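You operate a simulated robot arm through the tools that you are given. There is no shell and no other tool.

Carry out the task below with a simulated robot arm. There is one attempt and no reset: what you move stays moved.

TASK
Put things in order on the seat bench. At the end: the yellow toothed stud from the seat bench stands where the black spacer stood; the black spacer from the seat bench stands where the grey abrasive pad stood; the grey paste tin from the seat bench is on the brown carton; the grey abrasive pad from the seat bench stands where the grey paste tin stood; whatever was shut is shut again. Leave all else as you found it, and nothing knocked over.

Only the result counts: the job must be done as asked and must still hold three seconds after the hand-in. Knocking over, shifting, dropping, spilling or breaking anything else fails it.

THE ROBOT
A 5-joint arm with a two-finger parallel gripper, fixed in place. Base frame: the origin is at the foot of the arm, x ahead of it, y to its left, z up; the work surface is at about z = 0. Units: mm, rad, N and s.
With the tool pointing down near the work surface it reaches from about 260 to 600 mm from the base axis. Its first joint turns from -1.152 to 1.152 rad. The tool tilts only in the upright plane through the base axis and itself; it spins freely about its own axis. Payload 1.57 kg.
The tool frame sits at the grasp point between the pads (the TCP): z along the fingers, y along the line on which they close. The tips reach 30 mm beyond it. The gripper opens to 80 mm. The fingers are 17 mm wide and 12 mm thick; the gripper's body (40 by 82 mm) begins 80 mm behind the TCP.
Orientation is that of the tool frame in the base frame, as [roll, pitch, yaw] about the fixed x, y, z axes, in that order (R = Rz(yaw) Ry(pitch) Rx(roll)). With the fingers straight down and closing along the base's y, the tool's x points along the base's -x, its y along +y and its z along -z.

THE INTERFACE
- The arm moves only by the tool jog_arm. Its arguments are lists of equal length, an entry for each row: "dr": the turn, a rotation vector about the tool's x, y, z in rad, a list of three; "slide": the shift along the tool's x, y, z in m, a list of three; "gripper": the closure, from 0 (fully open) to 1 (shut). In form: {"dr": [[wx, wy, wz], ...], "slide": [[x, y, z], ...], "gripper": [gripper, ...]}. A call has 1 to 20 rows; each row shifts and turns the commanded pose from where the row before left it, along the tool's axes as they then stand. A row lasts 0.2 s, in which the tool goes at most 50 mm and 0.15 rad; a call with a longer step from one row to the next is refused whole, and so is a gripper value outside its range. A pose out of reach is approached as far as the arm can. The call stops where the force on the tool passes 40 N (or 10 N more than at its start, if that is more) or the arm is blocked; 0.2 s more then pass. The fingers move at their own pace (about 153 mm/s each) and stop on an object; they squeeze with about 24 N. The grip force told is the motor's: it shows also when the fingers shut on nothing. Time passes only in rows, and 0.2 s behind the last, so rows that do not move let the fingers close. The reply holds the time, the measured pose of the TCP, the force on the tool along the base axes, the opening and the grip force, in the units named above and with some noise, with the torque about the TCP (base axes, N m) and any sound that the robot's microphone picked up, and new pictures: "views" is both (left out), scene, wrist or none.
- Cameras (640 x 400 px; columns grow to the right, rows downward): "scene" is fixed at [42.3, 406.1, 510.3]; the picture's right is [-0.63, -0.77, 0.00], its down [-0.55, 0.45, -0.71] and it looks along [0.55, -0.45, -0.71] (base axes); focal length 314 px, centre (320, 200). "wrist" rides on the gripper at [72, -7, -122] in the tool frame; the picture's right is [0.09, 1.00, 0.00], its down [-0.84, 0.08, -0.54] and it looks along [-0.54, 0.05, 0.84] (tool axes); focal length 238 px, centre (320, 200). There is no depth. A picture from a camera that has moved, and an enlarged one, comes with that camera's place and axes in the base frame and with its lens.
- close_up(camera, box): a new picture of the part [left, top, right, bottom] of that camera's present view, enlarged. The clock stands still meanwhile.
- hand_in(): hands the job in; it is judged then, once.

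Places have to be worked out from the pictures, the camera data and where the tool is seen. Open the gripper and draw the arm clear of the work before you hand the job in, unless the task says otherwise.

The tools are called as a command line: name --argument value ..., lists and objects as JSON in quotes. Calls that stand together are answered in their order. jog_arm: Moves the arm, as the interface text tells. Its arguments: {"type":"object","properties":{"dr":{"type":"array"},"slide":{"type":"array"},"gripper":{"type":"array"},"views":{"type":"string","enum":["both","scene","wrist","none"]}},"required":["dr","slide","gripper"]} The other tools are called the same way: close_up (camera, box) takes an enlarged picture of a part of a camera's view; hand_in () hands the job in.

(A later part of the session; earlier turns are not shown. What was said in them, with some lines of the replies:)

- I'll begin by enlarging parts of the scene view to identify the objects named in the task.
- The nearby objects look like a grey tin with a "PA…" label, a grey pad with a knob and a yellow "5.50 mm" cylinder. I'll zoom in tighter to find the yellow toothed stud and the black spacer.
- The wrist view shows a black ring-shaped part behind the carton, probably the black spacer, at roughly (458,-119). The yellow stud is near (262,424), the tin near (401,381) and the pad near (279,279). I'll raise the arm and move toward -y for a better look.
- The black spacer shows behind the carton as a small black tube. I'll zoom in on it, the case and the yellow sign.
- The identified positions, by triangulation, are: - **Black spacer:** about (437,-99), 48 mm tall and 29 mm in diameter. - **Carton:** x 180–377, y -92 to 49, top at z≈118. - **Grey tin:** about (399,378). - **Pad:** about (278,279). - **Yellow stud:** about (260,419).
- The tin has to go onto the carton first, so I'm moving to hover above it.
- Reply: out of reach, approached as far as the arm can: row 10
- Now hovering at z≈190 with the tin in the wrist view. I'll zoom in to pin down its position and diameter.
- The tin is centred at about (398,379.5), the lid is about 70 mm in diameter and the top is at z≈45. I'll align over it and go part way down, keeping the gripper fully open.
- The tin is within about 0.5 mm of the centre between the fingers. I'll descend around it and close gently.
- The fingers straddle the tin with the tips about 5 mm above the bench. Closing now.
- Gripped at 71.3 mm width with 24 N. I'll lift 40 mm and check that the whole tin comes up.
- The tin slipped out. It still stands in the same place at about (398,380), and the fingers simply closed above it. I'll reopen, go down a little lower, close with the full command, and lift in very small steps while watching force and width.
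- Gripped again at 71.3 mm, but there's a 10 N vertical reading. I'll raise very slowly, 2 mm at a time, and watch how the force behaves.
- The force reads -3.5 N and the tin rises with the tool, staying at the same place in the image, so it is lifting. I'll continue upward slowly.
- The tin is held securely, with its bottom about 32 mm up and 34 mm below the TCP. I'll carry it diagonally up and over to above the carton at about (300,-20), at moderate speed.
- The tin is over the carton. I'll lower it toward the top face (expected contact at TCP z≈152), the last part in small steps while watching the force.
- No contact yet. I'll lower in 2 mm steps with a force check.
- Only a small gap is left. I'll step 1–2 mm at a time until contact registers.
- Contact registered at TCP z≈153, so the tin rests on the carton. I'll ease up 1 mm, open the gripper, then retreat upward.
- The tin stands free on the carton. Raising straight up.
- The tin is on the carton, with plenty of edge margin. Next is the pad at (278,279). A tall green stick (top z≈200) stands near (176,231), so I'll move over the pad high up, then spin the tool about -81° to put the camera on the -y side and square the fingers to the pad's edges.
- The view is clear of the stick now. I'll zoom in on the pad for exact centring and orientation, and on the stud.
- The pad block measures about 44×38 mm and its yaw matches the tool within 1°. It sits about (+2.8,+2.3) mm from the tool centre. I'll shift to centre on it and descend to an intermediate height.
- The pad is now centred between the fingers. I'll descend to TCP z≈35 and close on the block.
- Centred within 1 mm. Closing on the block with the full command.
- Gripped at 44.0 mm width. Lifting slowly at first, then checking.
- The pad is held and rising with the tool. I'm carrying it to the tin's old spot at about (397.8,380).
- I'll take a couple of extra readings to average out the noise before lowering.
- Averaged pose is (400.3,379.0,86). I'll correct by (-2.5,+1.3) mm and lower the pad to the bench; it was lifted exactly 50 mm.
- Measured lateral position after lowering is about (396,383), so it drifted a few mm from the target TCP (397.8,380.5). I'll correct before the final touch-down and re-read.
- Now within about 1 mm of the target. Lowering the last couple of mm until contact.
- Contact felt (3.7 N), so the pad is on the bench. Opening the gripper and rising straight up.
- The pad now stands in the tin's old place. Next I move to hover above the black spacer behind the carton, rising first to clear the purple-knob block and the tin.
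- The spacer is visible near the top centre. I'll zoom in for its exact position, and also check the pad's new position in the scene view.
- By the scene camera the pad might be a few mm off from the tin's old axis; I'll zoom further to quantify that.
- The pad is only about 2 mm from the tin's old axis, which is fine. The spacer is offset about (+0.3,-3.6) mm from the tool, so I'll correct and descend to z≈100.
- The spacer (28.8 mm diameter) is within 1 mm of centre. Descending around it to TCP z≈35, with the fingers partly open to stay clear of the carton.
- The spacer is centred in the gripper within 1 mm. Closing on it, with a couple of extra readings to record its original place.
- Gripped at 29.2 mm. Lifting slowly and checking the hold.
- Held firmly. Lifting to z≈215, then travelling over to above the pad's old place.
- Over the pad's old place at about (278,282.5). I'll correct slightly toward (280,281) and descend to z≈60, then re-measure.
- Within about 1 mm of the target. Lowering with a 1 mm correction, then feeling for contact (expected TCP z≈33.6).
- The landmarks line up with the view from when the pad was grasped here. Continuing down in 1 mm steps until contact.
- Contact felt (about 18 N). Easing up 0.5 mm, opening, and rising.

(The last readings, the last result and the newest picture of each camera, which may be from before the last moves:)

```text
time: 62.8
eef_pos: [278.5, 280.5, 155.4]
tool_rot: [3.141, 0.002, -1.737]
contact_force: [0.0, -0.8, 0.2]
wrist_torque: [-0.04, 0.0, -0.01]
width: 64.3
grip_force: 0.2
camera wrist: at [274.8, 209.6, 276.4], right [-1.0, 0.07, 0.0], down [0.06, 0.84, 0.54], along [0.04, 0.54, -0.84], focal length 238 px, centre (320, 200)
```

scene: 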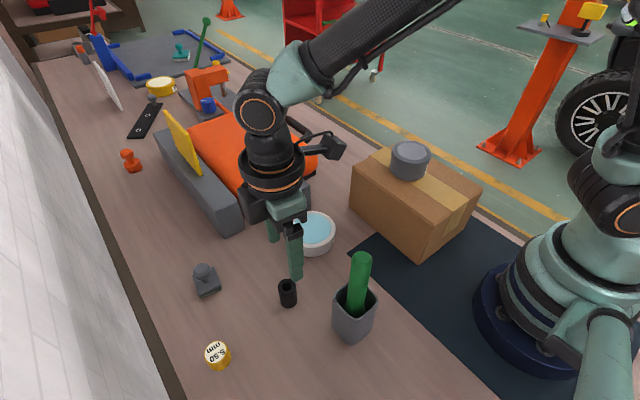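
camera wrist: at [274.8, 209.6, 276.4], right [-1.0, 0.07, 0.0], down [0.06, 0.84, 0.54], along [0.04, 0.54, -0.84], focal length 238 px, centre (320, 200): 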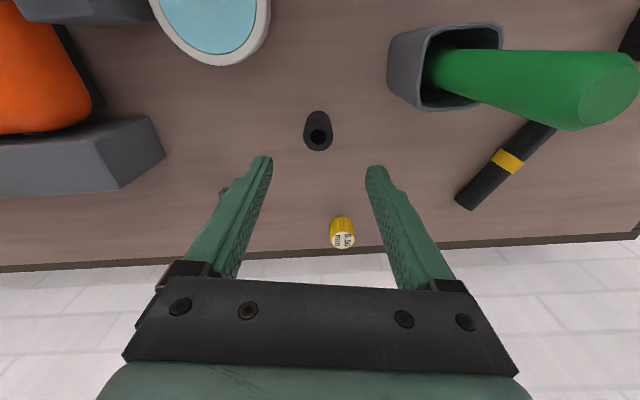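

The spacer stands in the pad's old place. Next is the yellow stud, which I estimate at (262,421) from this view. Moving to hover above it.

jog_arm --dr '[[0, 0, 0], [0, 0, 0], [0, 0, 0], [0, 0, 0], [0, 0, 0], [0, 0, 0], [0, 0, 0]]' --slide '[[-0.0226, 0.00667, 0], [-0.0226, 0.00667, 0], [-0.0226, 0.00667, 0], [-0.0226, 0.00667, 0], [-0.0226, 0.00667, 0], [-0.0226, 0.00667, 0], [0, 0, 0]]' --gripper '[0.2, 0.2, 0.2, 0.2, 0.2, 0.2, 0.2]' --views "both"

close_up --camera "wrist" --box '[272, 90, 368, 150]'

close_up --camera "scene" --box '[250, 260, 346, 320]'

```text
time: 64.4
eef_pos: [260.4, 421.4, 155.4]
tool_rot: [-3.139, 0.0, -1.738]
contact_force: [-0.2, -0.4, -0.4]
wrist_torque: [0.01, 0.05, -0.04]
width: 63.9
grip_force: 0.0
camera wrist: at [257.1, 351.3, 276.2], right [-1.0, 0.07, 0.0], down [0.06, 0.84, 0.54], along [0.04, 0.54, -0.84], focal length 238 px, centre (320, 200)
```

scene: 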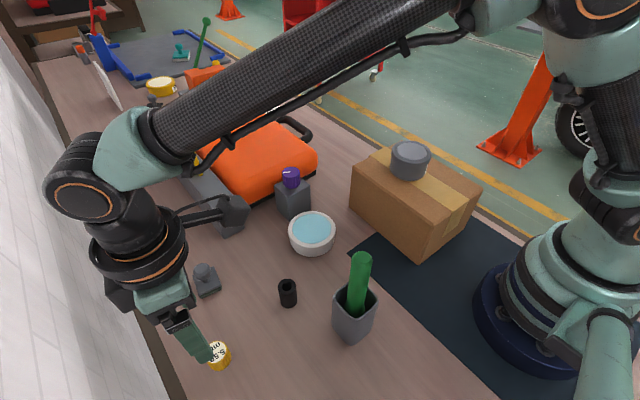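
wrist: 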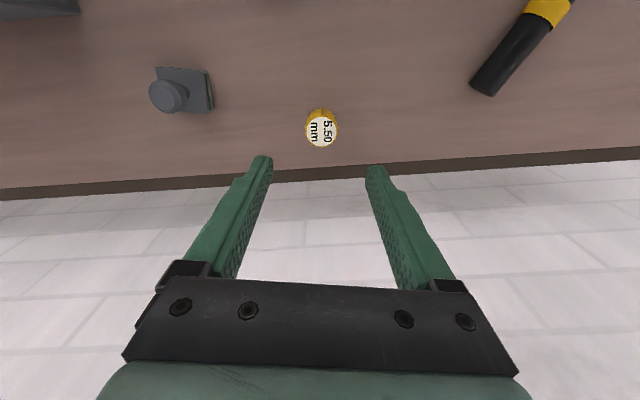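

```text
6.67 times, centred on (320, 120) of wrist
camera zoom: at [257.1, 351.3, 276.2], right [-1.0, 0.07, 0.0], down [0.06, 0.84, 0.54], along [0.04, 0.54, -0.84], focal length 1589 px, centre (320, 733)
```

zoom: 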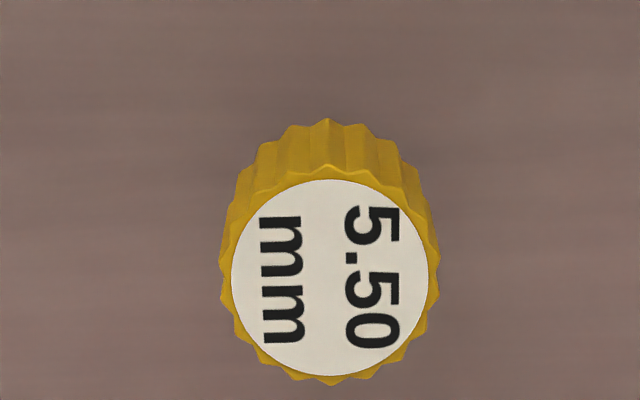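

```text
6.67 times, centred on (298, 290) of scene
camera zoom: at [42.3, 406.1, 510.3], right [-0.63, -0.77, 0.0], down [-0.55, 0.45, -0.71], along [0.55, -0.45, -0.71], focal length 2094 px, centre (467, -400)
```

zoom: 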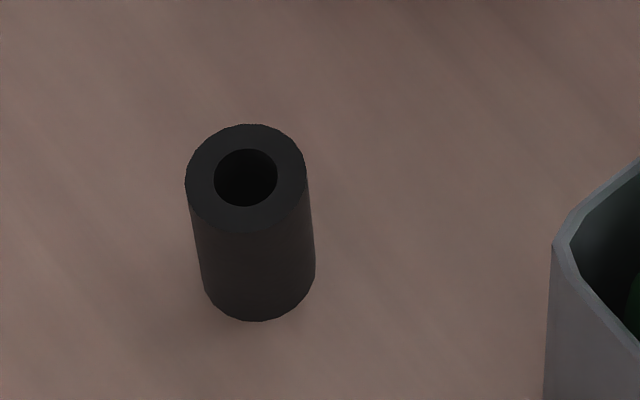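

The stud (32 mm across the teeth) is offset about (-1.0,-3.1) mm from the tool. Correcting and descending to z≈85.

jog_arm --dr '[[0, 0, 0], [0, 0, 0], [0, 0, 0], [0, 0, 0], [0, 0, 0]]' --slide '[[0.0032, 0.0005, 0], [0, 0, 0.025], [0, 0, 0.025], [0, 0, 0.015], [0, 0, 0]]' --gripper '[0.2, 0.2, 0.2, 0.2, 0.2]' --views "both"

close_up --camera "wrist" --box '[256, 120, 384, 200]'

close_up --camera "scene" --box '[170, 320, 266, 380]'

```text
time: 65.6
eef_pos: [262.2, 418.4, 87.6]
tool_rot: [-3.141, -0.002, -1.736]
contact_force: [0.4, 0.1, -0.2]
wrist_torque: [0.0, 0.0, -0.01]
width: 64.1
grip_force: 0.0
camera wrist: at [257.5, 346.8, 208.1], right [-1.0, 0.07, 0.0], down [0.06, 0.84, 0.54], along [0.04, 0.54, -0.84], focal length 238 px, centre (320, 200)
```

scene: 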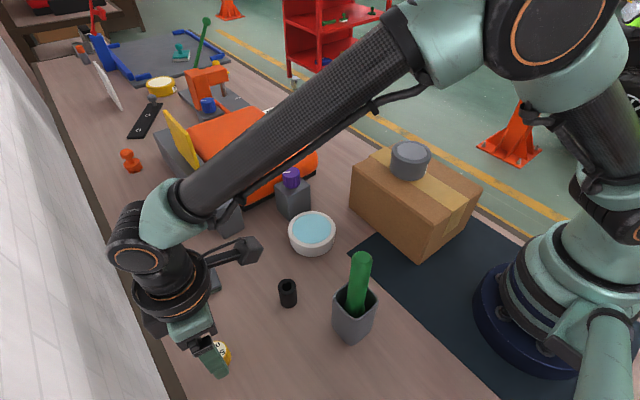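
wrist: 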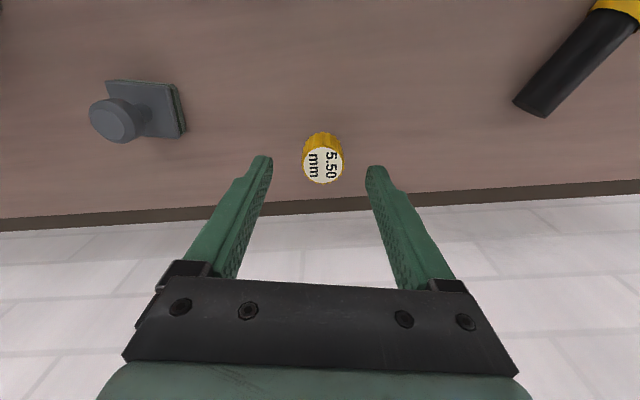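

```text
5.00 times, centred on (320, 160) of wrist
camera zoom: at [257.5, 346.8, 208.1], right [-1.0, 0.07, 0.0], down [0.06, 0.84, 0.54], along [0.04, 0.54, -0.84], focal length 1192 px, centre (320, 400)
```

zoom: 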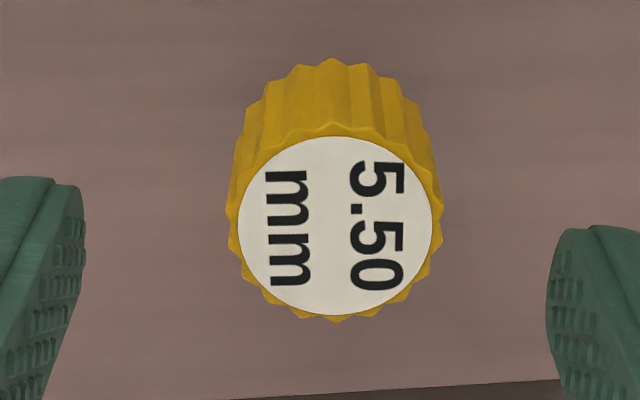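

```text
6.67 times, centred on (218, 350) of scene
camera zoom: at [42.3, 406.1, 510.3], right [-0.63, -0.77, 0.0], down [-0.55, 0.45, -0.71], along [0.55, -0.45, -0.71], focal length 2094 px, centre (1000, -800)
```

zoom: 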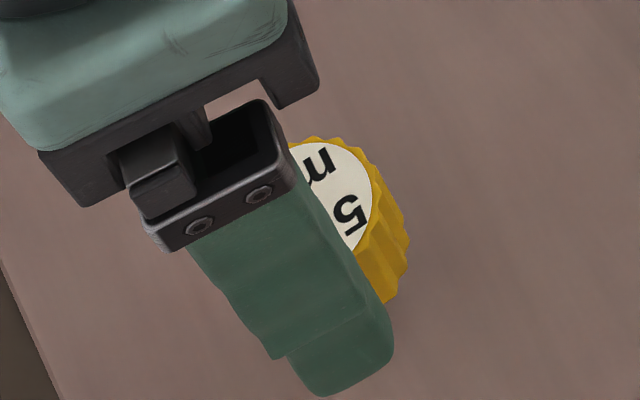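

The stud is offset by about (-1.6,+1.3) mm. Correcting and descending to z≈35 around it.

jog_arm --dr '[[0, 0, 0], [0, 0, 0], [0, 0, 0], [0, 0, 0], [0, 0, 0]]' --slide '[[-0.001, 0.0018, 0], [0, 0, 0.02], [0, 0, 0.018], [0, 0, 0.013], [0, 0, 0]]' --gripper '[0.2, 0.2, 0.2, 0.2, 0.2]' --views "wrist"

close_up --camera "wrist" --box '[256, 140, 384, 220]'

```text
time: 66.8
eef_pos: [259.3, 420.0, 38.1]
tool_rot: [-3.14, 0.001, -1.736]
contact_force: [-0.3, 0.4, 0.0]
wrist_torque: [0.05, 0.01, -0.01]
width: 64.1
grip_force: 0.1
camera wrist: at [255.5, 349.2, 158.5], right [-1.0, 0.07, 0.0], down [0.06, 0.84, 0.54], along [0.04, 0.54, -0.84], focal length 238 px, centre (320, 200)
```

wrist: 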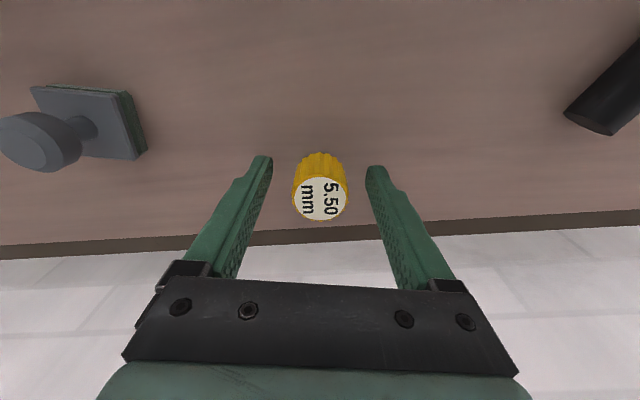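

```text
5.00 times, centred on (320, 180) of wrist
camera zoom: at [255.5, 349.2, 158.5], right [-1.0, 0.07, 0.0], down [0.06, 0.84, 0.54], along [0.04, 0.54, -0.84], focal length 1192 px, centre (320, 300)
```

zoom: 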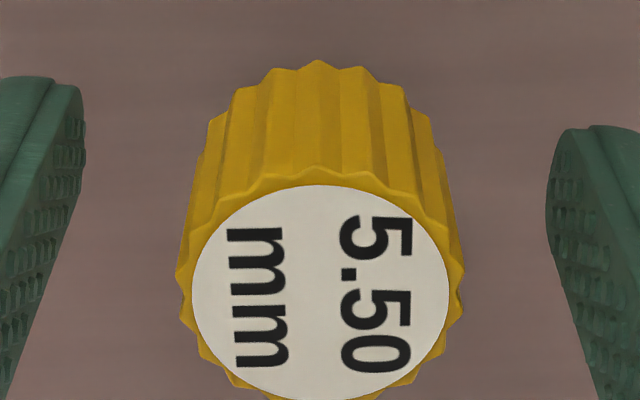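

Centred. Closing on the stud.

jog_arm --dr '[[0, 0, 0], [0, 0, 0], [0, 0, 0], [0, 0, 0]]' --slide '[[0, 0, 0], [0, 0, 0], [0, 0, 0], [0, 0, 0]]' --gripper '[1, 1, 1, 1]' --views "wrist"

close_up --camera "wrist" --box '[256, 140, 384, 220]'

```text
time: 67.8
eef_pos: [260.3, 420.2, 38.1]
tool_rot: [3.14, 0.0, -1.736]
contact_force: [0.4, -0.6, -0.2]
wrist_torque: [0.01, -0.03, 0.0]
width: 31.5
grip_force: 23.8
camera wrist: at [255.5, 349.0, 158.6], right [-1.0, 0.07, 0.0], down [0.06, 0.84, 0.54], along [0.04, 0.54, -0.84], focal length 238 px, centre (320, 200)
```

wrist: 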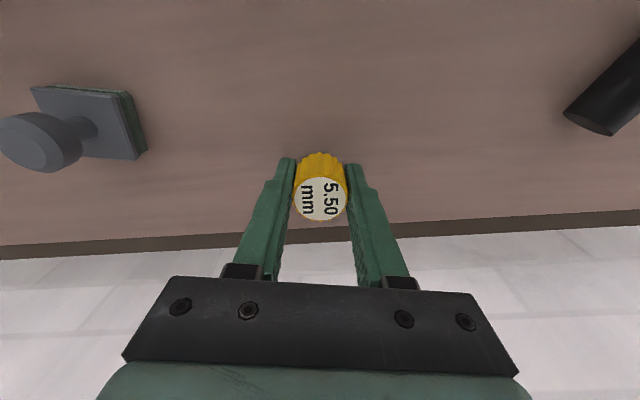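

```text
5.00 times, centred on (320, 180) of wrist
camera zoom: at [255.5, 349.0, 158.6], right [-1.0, 0.07, 0.0], down [0.06, 0.84, 0.54], along [0.04, 0.54, -0.84], focal length 1192 px, centre (320, 300)
```

zoom: 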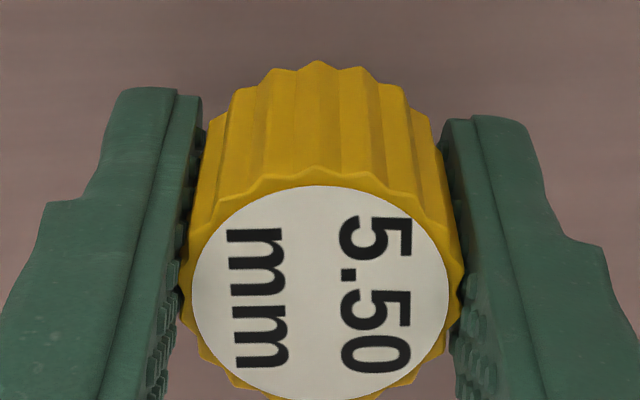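

Gripped at 31.5 mm without shifting it. Lifting slowly.

jog_arm --dr '[[0, 0, 0], [0, 0, 0], [0, 0, 0], [0, 0, 0], [0, 0, 0]]' --slide '[[0, 0, -0.002], [0, 0, -0.004], [0, 0, -0.006], [0, 0, -0.008], [0, 0, 0]]' --gripper '[1, 1, 1, 1, 1]' --views "both"

close_up --camera "scene" --box '[170, 310, 266, 370]'

```text
time: 69.0
eef_pos: [261.8, 418.5, 60.2]
tool_rot: [-3.141, 0.001, -1.736]
contact_force: [0.1, -0.4, -0.3]
wrist_torque: [-0.03, 0.0, 0.01]
width: 31.7
grip_force: 24.1
camera wrist: at [256.7, 347.3, 179.6], right [-1.0, 0.07, 0.0], down [0.06, 0.84, 0.54], along [0.04, 0.54, -0.84], focal length 238 px, centre (320, 200)
```

scene: 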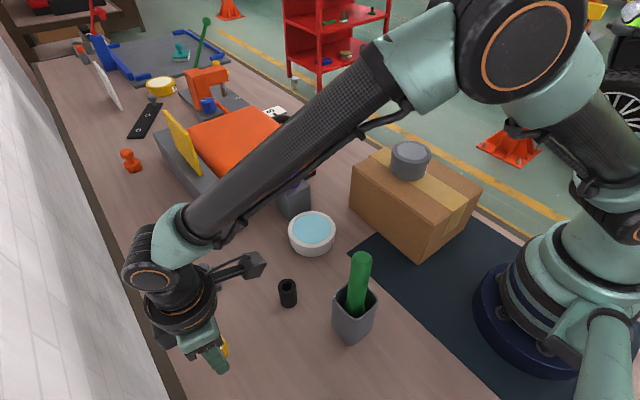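
wrist: 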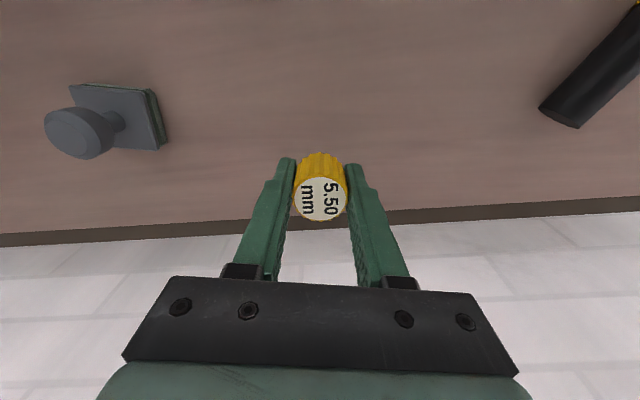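

```text
6.67 times, centred on (218, 340) of scene
camera zoom: at [42.3, 406.1, 510.3], right [-0.63, -0.77, 0.0], down [-0.55, 0.45, -0.71], along [0.55, -0.45, -0.71], focal length 2094 px, centre (1000, -733)
```

zoom: 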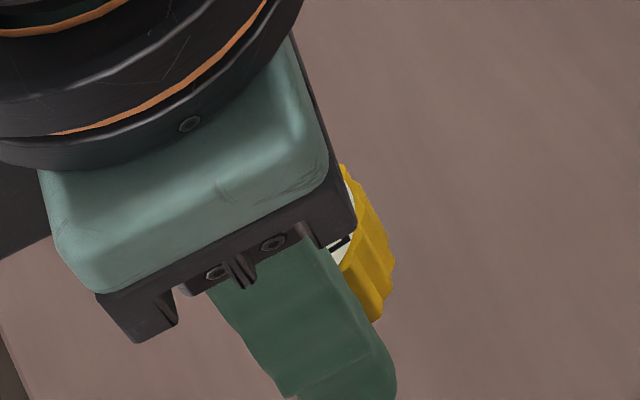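

The stud is held upright. Lifting to z≈215, then carrying it to above the spacer's original place.

jog_arm --dr '[[0, 0, 0], [0, 0, 0], [0, 0, 0], [0, 0, 0], [0, 0, 0], [0, 0, 0], [0, 0, 0]]' --slide '[[0, 0, -0.02], [0, 0, -0.025], [0, 0, -0.025], [0, 0, -0.025], [0, 0, -0.025], [0, 0, -0.025], [0, 0, -0.012]]' --gripper '[1, 1, 1, 1, 1, 1, 1]' --views "scene"

```text
time: 70.6
eef_pos: [261.4, 419.5, 214.5]
tool_rot: [3.141, -0.001, -1.736]
contact_force: [-0.1, -0.3, -0.1]
wrist_torque: [0.0, 0.04, 0.01]
width: 31.2
grip_force: 24.4
```

scene: 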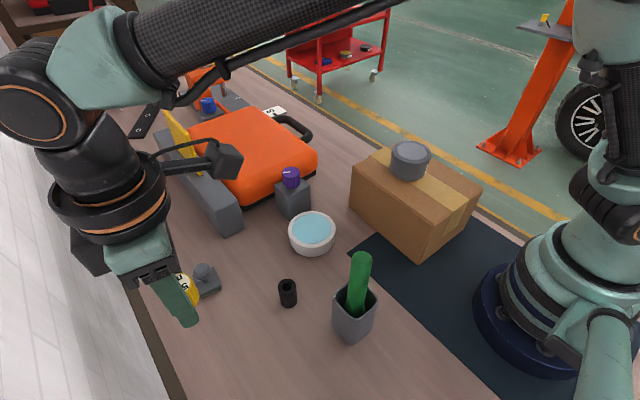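

The hold is good at 31.2 mm. Now travelling to above the spacer's original place.

jog_arm --dr '[[0, 0, 0], [0, 0, 0], [0, 0, 0], [0, 0, 0], [0, 0, 0], [0, 0, 0], [0, 0, 0], [0, 0, 0], [0, 0, 0], [0, 0, 0], [0, 0, 0], [0, 0, 0], [0, 0, 0], [0, 0, 0], [0, 0, 0], [0, 0, 0], [0, 0, 0], [0, 0, 0], [0, 0, 0], [0, 0, 0]]' --slide '[[0.0242, -0.01315, 0], [0.0242, -0.01315, 0], [0.0242, -0.01315, 0], [0.0242, -0.01315, 0], [0.0242, -0.01315, 0], [0.0242, -0.01315, 0], [0.0242, -0.01315, 0], [0.0242, -0.01315, 0], [0.0242, -0.01315, 0], [0.0242, -0.01315, 0], [0.0242, -0.01315, 0], [0.0242, -0.01315, 0], [0.0242, -0.01315, 0], [0.0242, -0.01315, 0], [0.0242, -0.01315, 0], [0.0242, -0.01315, 0], [0.0242, -0.01315, 0], [0.0242, -0.01315, 0], [0.0242, -0.01315, 0], [0.0242, -0.01315, 0]]' --gripper '[1, 1, 1, 1, 1, 1, 1, 1, 1, 1, 1, 1, 1, 1, 1, 1, 1, 1, 1, 1]' --views "both"

```text
time: 74.8
eef_pos: [442.1, -101.7, 216.5]
tool_rot: [-3.141, -0.001, -1.737]
contact_force: [-0.4, 0.1, -0.7]
wrist_torque: [-0.04, 0.0, 0.0]
width: 31.2
grip_force: 24.1
camera wrist: at [436.7, -173.1, 336.9], right [-1.0, 0.07, 0.0], down [0.06, 0.84, 0.54], along [0.04, 0.54, -0.84], focal length 238 px, centre (320, 200)
```

scene: 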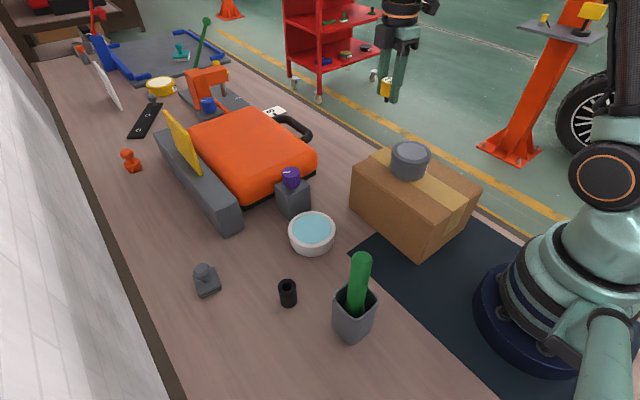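
wrist: 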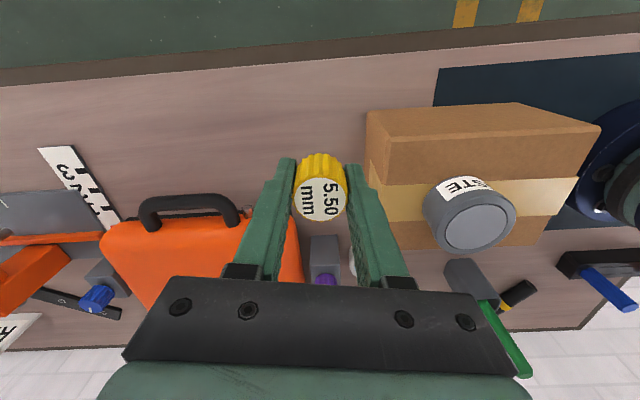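

Now at (442,-102,216). I'll zoom on the scene view to inspect the held stud's underside, then descend to z≈70 and re-measure.

close_up --camera "scene" --box '[360, 60, 424, 110]'

jog_arm --dr '[[0, 0, 0], [0, 0, 0], [0, 0, 0], [0, 0, 0], [0, 0, 0], [0, 0, 0], [0, 0, 0], [0, 0, 0]]' --slide '[[0.0008, 0.0023, 0], [0, 0, 0.025], [0, 0, 0.025], [0, 0, 0.025], [0, 0, 0.025], [0, 0, 0.025], [0, 0, 0.02], [0, 0, 0]]' --gripper '[1, 1, 1, 1, 1, 1, 1, 1]' --views "both"

jog_arm --dr '[[0, 0, 0]]' --slide '[[0, 0, 0]]' --gripper '[1]' --views "none"

jog_arm --dr '[[0, 0, 0]]' --slide '[[0, 0, 0]]' --gripper '[1]' --views "none"

```text
8.00 times, centred on (392, 85) of scene
camera zoom: at [42.3, 406.1, 510.3], right [-0.63, -0.77, 0.0], down [-0.55, 0.45, -0.71], along [0.55, -0.45, -0.71], focal length 2513 px, centre (-256, 1120)
```

zoom: 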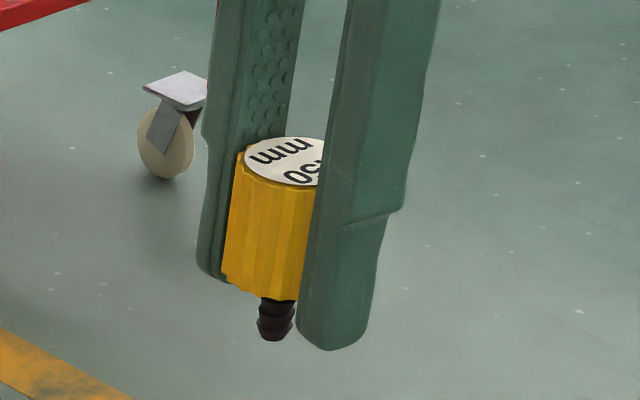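

```text
time: 76.6
eef_pos: [439.0, -102.0, 70.1]
tool_rot: [-3.141, 0.0, -1.738]
contact_force: [0.3, 1.1, -0.4]
wrist_torque: [-0.01, 0.05, 0.02]
width: 31.1
grip_force: 24.0
camera wrist: at [435.4, -172.9, 190.1], right [-1.0, 0.07, 0.0], down [0.06, 0.84, 0.54], along [0.04, 0.54, -0.84], focal length 238 px, centre (320, 200)
```

scene: 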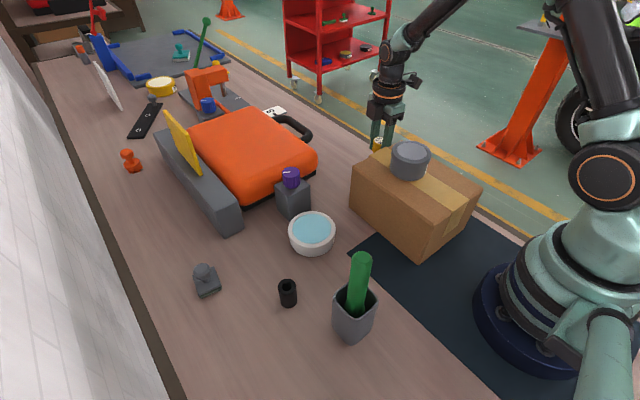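
wrist: 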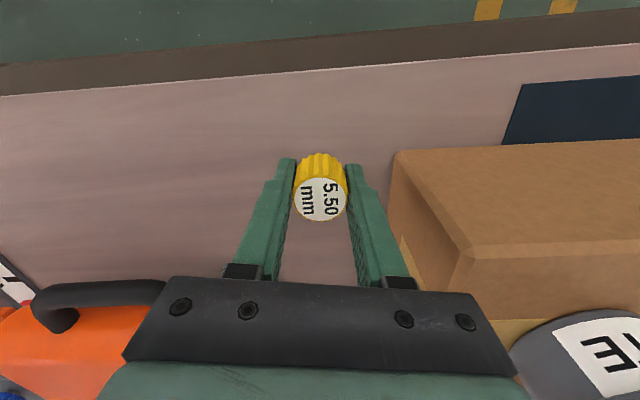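

```text
time: 77.0
eef_pos: [439.6, -101.6, 69.1]
tool_rot: [-3.141, 0.0, -1.737]
contact_force: [-0.7, -0.4, -0.5]
wrist_torque: [0.01, 0.04, 0.0]
width: 31.1
grip_force: 24.1
```

```text
time: 77.4
eef_pos: [440.1, -102.4, 70.5]
tool_rot: [3.141, 0.001, -1.736]
contact_force: [1.3, -0.9, -0.4]
wrist_torque: [0.0, -0.02, -0.03]
width: 31.2
grip_force: 23.5
```

The stud stands on a narrow black stem, so it must be set down vertically and released gently. Position is within 0.5 mm of the target; lowering to just above contact.

jog_arm --dr '[[0, 0, 0], [0, 0, 0], [0, 0, 0], [0, 0, 0], [0, 0, 0]]' --slide '[[0, 0, 0.01], [0, 0, 0.01], [0, 0, 0.006], [0, 0, 0.002], [0, 0, 0]]' --gripper '[1, 1, 1, 1, 1]' --views "wrist"

jog_arm --dr '[[0, 0, 0], [0, 0, 0]]' --slide '[[0, 0, 0.001], [0, 0, 0]]' --gripper '[1, 1]' --views "none"

```text
time: 78.6
eef_pos: [439.0, -102.6, 41.2]
tool_rot: [-3.141, -0.001, -1.735]
contact_force: [-0.6, 0.3, -0.1]
wrist_torque: [0.04, 0.01, 0.02]
width: 31.3
grip_force: 24.1
camera wrist: at [434.6, -173.1, 161.5], right [-1.0, 0.07, 0.0], down [0.06, 0.84, 0.54], along [0.04, 0.54, -0.84], focal length 238 px, centre (320, 200)
```

wrist: 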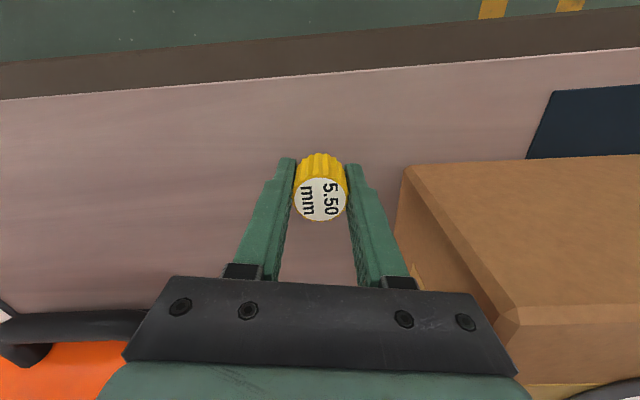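

```text
time: 79.2
eef_pos: [438.7, -101.9, 39.2]
tool_rot: [-3.142, -0.002, -1.736]
contact_force: [-0.6, 0.1, -0.8]
wrist_torque: [0.01, -0.02, -0.01]
width: 31.4
grip_force: 23.5
```

No contact yet. Continuing in 0.7–1 mm steps.

jog_arm --dr '[[0, 0, 0], [0, 0, 0]]' --slide '[[0, 0, 0.001], [0, 0, 0]]' --gripper '[1, 1]' --views "none"

jog_arm --dr '[[0, 0, 0], [0, 0, 0]]' --slide '[[0, 0, 0.0008], [0, 0, 0]]' --gripper '[1, 1]' --views "none"

```text
time: 79.8
eef_pos: [439.6, -101.7, 39.1]
tool_rot: [3.141, 0.0, -1.738]
contact_force: [-1.0, -0.5, -0.1]
wrist_torque: [-0.01, 0.01, -0.01]
width: 31.2
grip_force: 24.4
```

```text
time: 80.4
eef_pos: [439.0, -102.2, 37.7]
tool_rot: [3.141, -0.001, -1.735]
contact_force: [0.2, 0.2, -0.7]
wrist_torque: [-0.02, 0.0, 0.0]
width: 31.4
grip_force: 24.0
```

Still no contact at 37.7 (it was gripped at about 38). Continuing in small steps.

jog_arm --dr '[[0, 0, 0], [0, 0, 0]]' --slide '[[0, 0, 0.0008], [0, 0, 0]]' --gripper '[1, 1]' --views "none"

jog_arm --dr '[[0, 0, 0], [0, 0, 0]]' --slide '[[0, 0, 0.0008], [0, 0, 0]]' --gripper '[1, 1]' --views "wrist"

```text
time: 81.0
eef_pos: [438.9, -101.6, 38.0]
tool_rot: [-3.141, -0.001, -1.737]
contact_force: [0.0, -0.8, 0.4]
wrist_torque: [0.03, -0.02, 0.0]
width: 31.2
grip_force: 24.3
```

```text
time: 81.6
eef_pos: [439.0, -102.7, 38.2]
tool_rot: [-3.141, 0.0, -1.736]
contact_force: [-3.4, 1.2, 8.0]
wrist_torque: [0.01, 0.16, -0.01]
width: 31.4
grip_force: 24.1
camera wrist: at [434.9, -172.9, 158.2], right [-1.0, 0.07, 0.0], down [0.06, 0.84, 0.54], along [0.04, 0.54, -0.84], focal length 238 px, centre (320, 200)
```

wrist: 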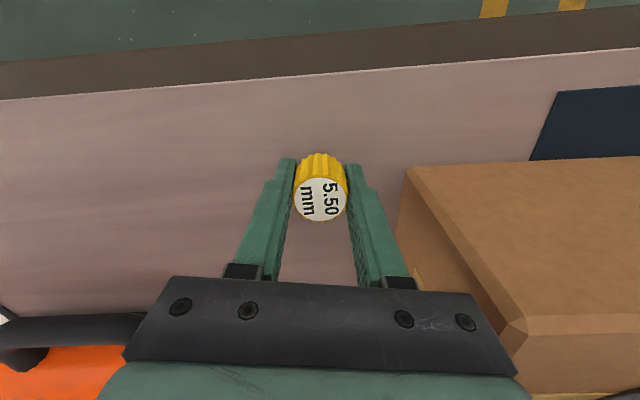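

Contact registered (8 N). I'll ease up slightly, then open the fingers in small increments so the stud isn't kicked.

jog_arm --dr '[[0, 0, 0], [0, 0, 0]]' --slide '[[0, 0, -0.0005], [0, 0, 0]]' --gripper '[1, 1]' --views "none"

jog_arm --dr '[[0, 0, 0], [0, 0, 0], [0, 0, 0], [0, 0, 0], [0, 0, 0], [0, 0, 0], [0, 0, 0]]' --slide '[[0, 0, 0], [0, 0, 0], [0, 0, 0], [0, 0, 0], [0, 0, 0], [0, 0, 0], [0, 0, 0]]' --gripper '[0.61, 0.6, 0.59, 0.57, 0.54, 0.48, 0.4]' --views "both"

close_up --camera "wrist" --box '[256, 140, 384, 220]'

```text
time: 82.2
eef_pos: [439.2, -102.5, 38.3]
tool_rot: [-3.141, -0.001, -1.736]
contact_force: [0.0, 0.4, -0.9]
wrist_torque: [0.0, 0.03, -0.04]
width: 31.1
grip_force: 24.0
```

```text
time: 83.8
eef_pos: [438.4, -101.8, 38.4]
tool_rot: [3.141, 0.001, -1.738]
contact_force: [1.2, -0.8, 0.1]
wrist_torque: [-0.01, 0.01, 0.01]
width: 48.3
grip_force: 0.0
camera wrist: at [434.8, -173.2, 158.8], right [-1.0, 0.07, 0.0], down [0.06, 0.84, 0.54], along [0.04, 0.54, -0.84], focal length 238 px, centre (320, 200)
```

scene: 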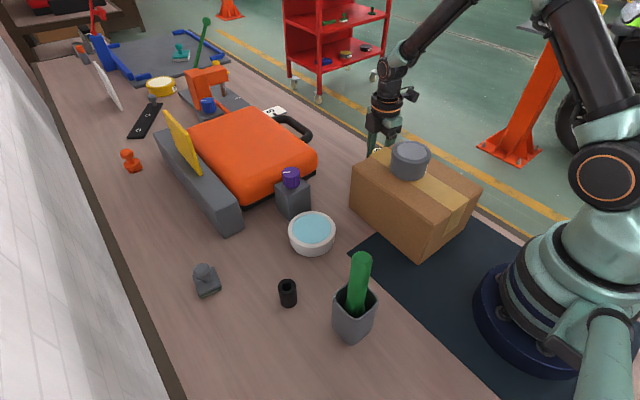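
wrist: 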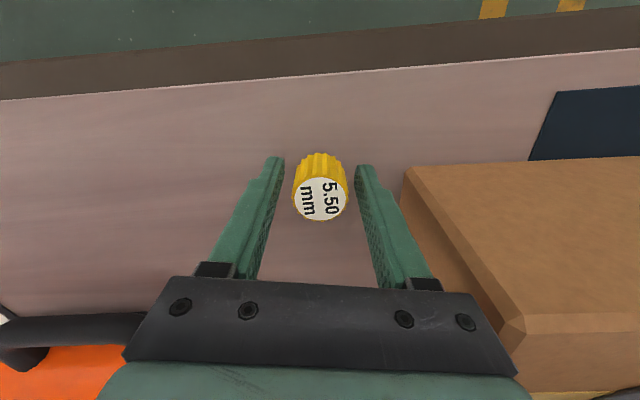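

```text
5.00 times, centred on (320, 180) of wrist
camera zoom: at [434.8, -173.2, 158.8], right [-1.0, 0.07, 0.0], down [0.06, 0.84, 0.54], along [0.04, 0.54, -0.84], focal length 1192 px, centre (320, 300)
```

zoom: 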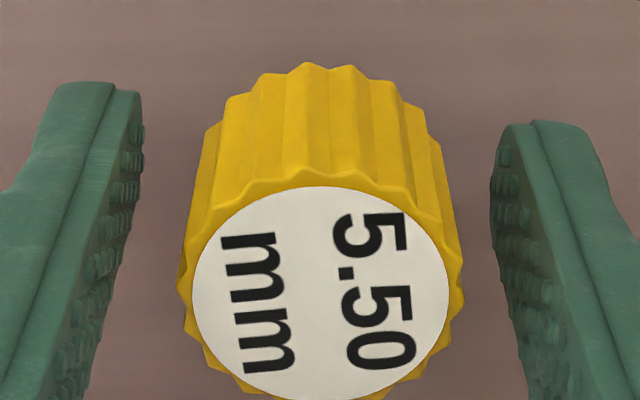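

The stud stands upright and free between the fingers. Retreating straight up.

jog_arm --dr '[[0, 0, 0], [0, 0, 0], [0, 0, 0], [0, 0, 0], [0, 0, 0], [0, 0, 0], [0, 0, 0], [0, 0, 0]]' --slide '[[0, 0, -0.005], [0, 0, -0.01], [0, 0, -0.015], [0, 0, -0.02], [0, 0, -0.03], [0, 0, -0.03], [0, 0, -0.03], [0, 0, -0.03]]' --gripper '[0.4, 0.4, 0.4, 0.4, 0.4, 0.4, 0.4, 0.4]' --views "both"

close_up --camera "wrist" --box '[272, 80, 368, 140]'

```text
time: 85.6
eef_pos: [439.1, -99.9, 205.7]
tool_rot: [-3.141, -0.001, -1.737]
contact_force: [0.0, 0.9, 0.3]
wrist_torque: [-0.03, 0.01, 0.01]
width: 48.0
grip_force: 0.0
camera wrist: at [434.5, -171.2, 325.3], right [-1.0, 0.07, 0.0], down [0.06, 0.84, 0.54], along [0.04, 0.54, -0.84], focal length 238 px, centre (320, 200)
```

scene: 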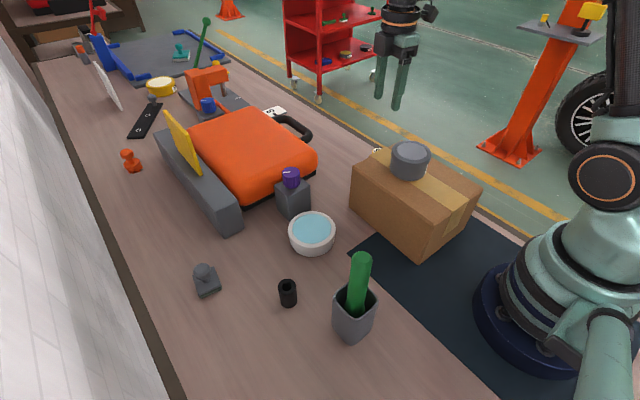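
wrist: 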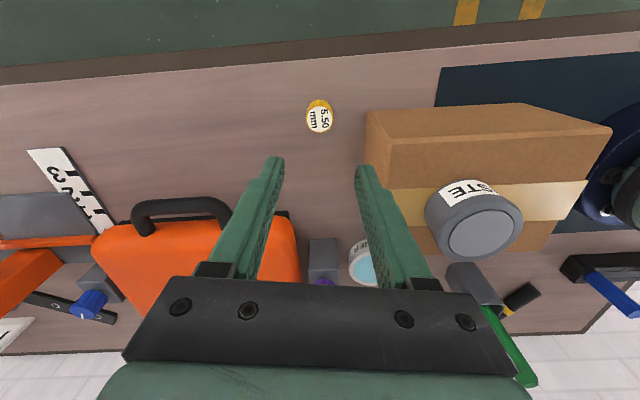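

```text
6.67 times, centred on (320, 110) of wrist
camera zoom: at [434.5, -171.2, 325.3], right [-1.0, 0.07, 0.0], down [0.06, 0.84, 0.54], along [0.04, 0.54, -0.84], focal length 1589 px, centre (320, 800)
```

zoom: 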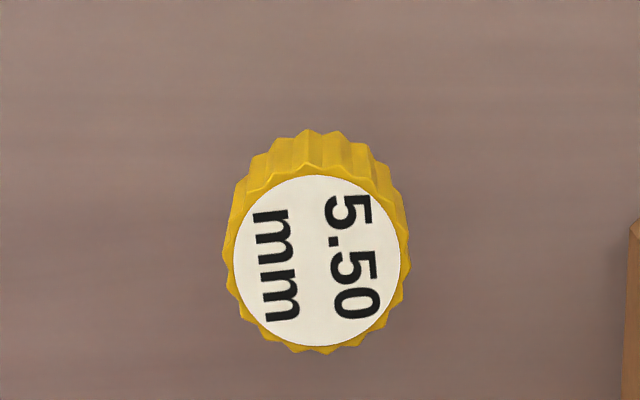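

The text on the stud looks turned a few degrees compared with before. I'll wait a moment and look again to be sure it isn't still moving or tilting.

jog_arm --dr '[[0, 0, 0], [0, 0, 0], [0, 0, 0], [0, 0, 0], [0, 0, 0], [0, 0, 0], [0, 0, 0], [0, 0, 0]]' --slide '[[0, 0, 0], [0, 0, 0], [0, 0, 0], [0, 0, 0], [0, 0, 0], [0, 0, 0], [0, 0, 0], [0, 0, 0]]' --gripper '[0.2, 0, 0, 0, 0, 0, 0, 0]' --views "wrist"

close_up --camera "wrist" --box '[272, 80, 368, 140]'

close_up --camera "scene" --box '[350, 130, 446, 190]'

close_up --camera "scene" --box '[180, 240, 372, 360]'

```text
time: 87.4
eef_pos: [439.2, -99.7, 203.9]
tool_rot: [3.14, 0.0, -1.736]
contact_force: [0.5, 0.3, 0.8]
wrist_torque: [-0.02, 0.04, 0.0]
width: 80.0
grip_force: 0.0
camera wrist: at [434.6, -171.3, 325.1], right [-1.0, 0.07, 0.0], down [0.06, 0.84, 0.54], along [0.04, 0.54, -0.84], focal length 238 px, centre (320, 200)
```

wrist: 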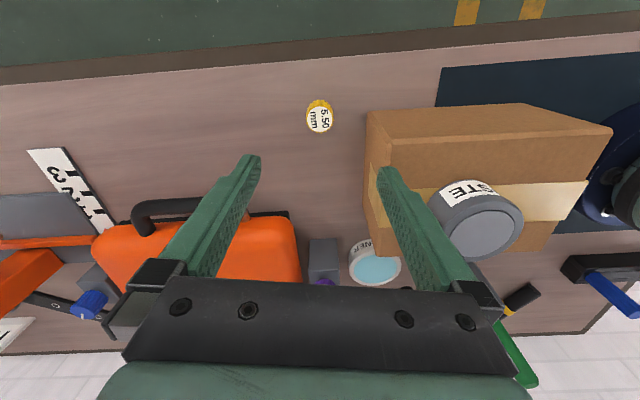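

```text
6.67 times, centred on (320, 110) of wrist
camera zoom: at [434.6, -171.3, 325.1], right [-1.0, 0.07, 0.0], down [0.06, 0.84, 0.54], along [0.04, 0.54, -0.84], focal length 1589 px, centre (320, 800)
```

zoom: 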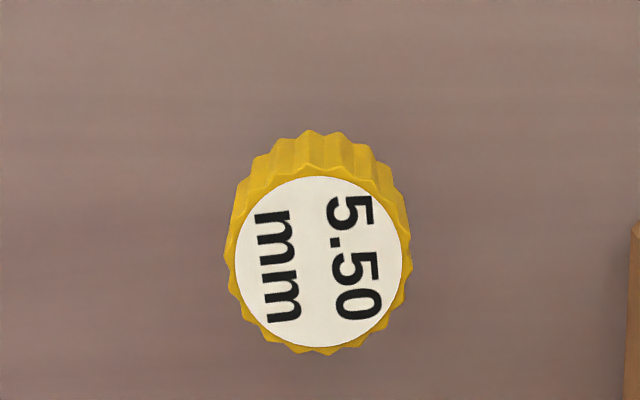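

```text
6.67 times, centred on (398, 160) of scene
camera zoom: at [42.3, 406.1, 510.3], right [-0.63, -0.77, 0.0], down [-0.55, 0.45, -0.71], along [0.55, -0.45, -0.71], focal length 2094 px, centre (-200, 467)
```

zoom: 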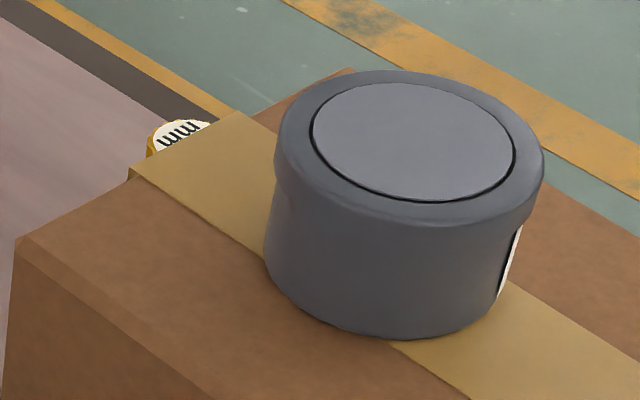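

```text
3.33 times, centred on (276, 300) of scene
camera zoom: at [42.3, 406.1, 510.3], right [-0.63, -0.77, 0.0], down [-0.55, 0.45, -0.71], along [0.55, -0.45, -0.71], focal length 1047 px, centre (467, -133)
```

zoom: 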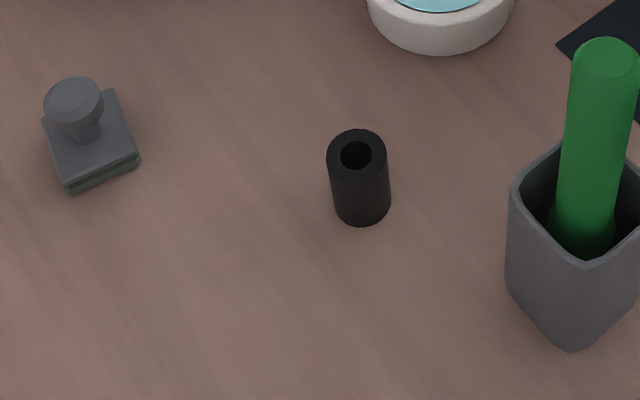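

The stud is stationary and upright at about (439.4,-102), matching the spacer's original spot within 1–2 mm. The tin is on the carton, the pad is in the tin's place and the spacer is in the pad's place. I'll now draw the arm up and clear with the gripper open.

jog_arm --dr '[[0, 0, 0], [0, 0, 0], [0, 0, 0], [0, 0, 0], [0, 0, 0], [0, 0, 0], [0, 0, 0], [0, 0, 0]]' --slide '[[0, 0, -0.03], [0, 0, -0.03], [0, 0, -0.03], [0, 0, -0.03], [0, 0.03, 0], [0, 0.03, 0], [0, 0.03, 0], [0, 0, 0]]' --gripper '[0, 0, 0, 0, 0, 0, 0, 0]' --views "both"

```text
time: 89.2
eef_pos: [348.8, -86.5, 327.7]
tool_rot: [3.141, -0.001, -1.737]
contact_force: [0.1, -0.3, -0.2]
wrist_torque: [-0.02, 0.0, -0.02]
width: 79.9
grip_force: 0.0
camera wrist: at [344.1, -158.2, 448.3], right [-1.0, 0.07, 0.0], down [0.06, 0.84, 0.54], along [0.04, 0.54, -0.84], focal length 238 px, centre (320, 200)
```

scene: 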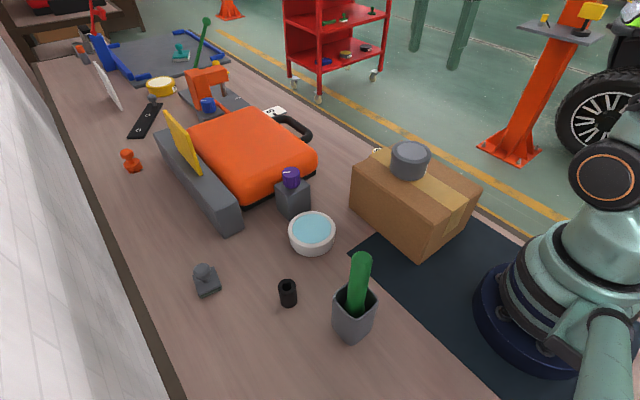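
wrist: 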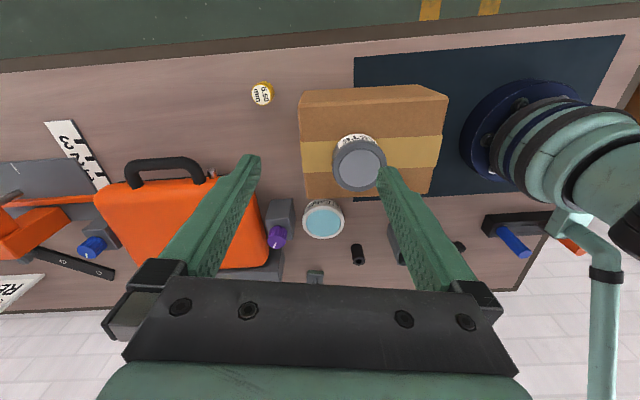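

All four objects are in place and upright, everything else looks as it was, the case is still shut, and the arm is clear with the gripper open. Handing in.

hand_in

```text
The job is handed in.
```

I moved all four objects and handed the job in. My measurements put each one within about 4 mm of its target spot:

| Object | Where it is now | Fit |
|---|---|---|
| Grey paste tin | On the brown carton | At least 30 mm in from every edge |
| Grey abrasive pad | Where the paste tin stood | About 2 mm off |
| Black spacer | Where the abrasive pad stood | 1 mm off by the wrist camera; the scene camera suggested up to about 4 mm |
| Yellow toothed stud | Where the black spacer stood | Within 1–2 mm |

- **Stud:** it stands on a narrow stem. It turned a few degrees on release, but two pictures about two seconds apart showed it upright and still.
- **Tin:** my first grip slipped, leaving the tin upright in place. The second grip held.
- **Everything else:** nothing was opened, so the case is still shut. In the last pictures everything else looked as it did at the start, and the arm was clear with the gripper open.
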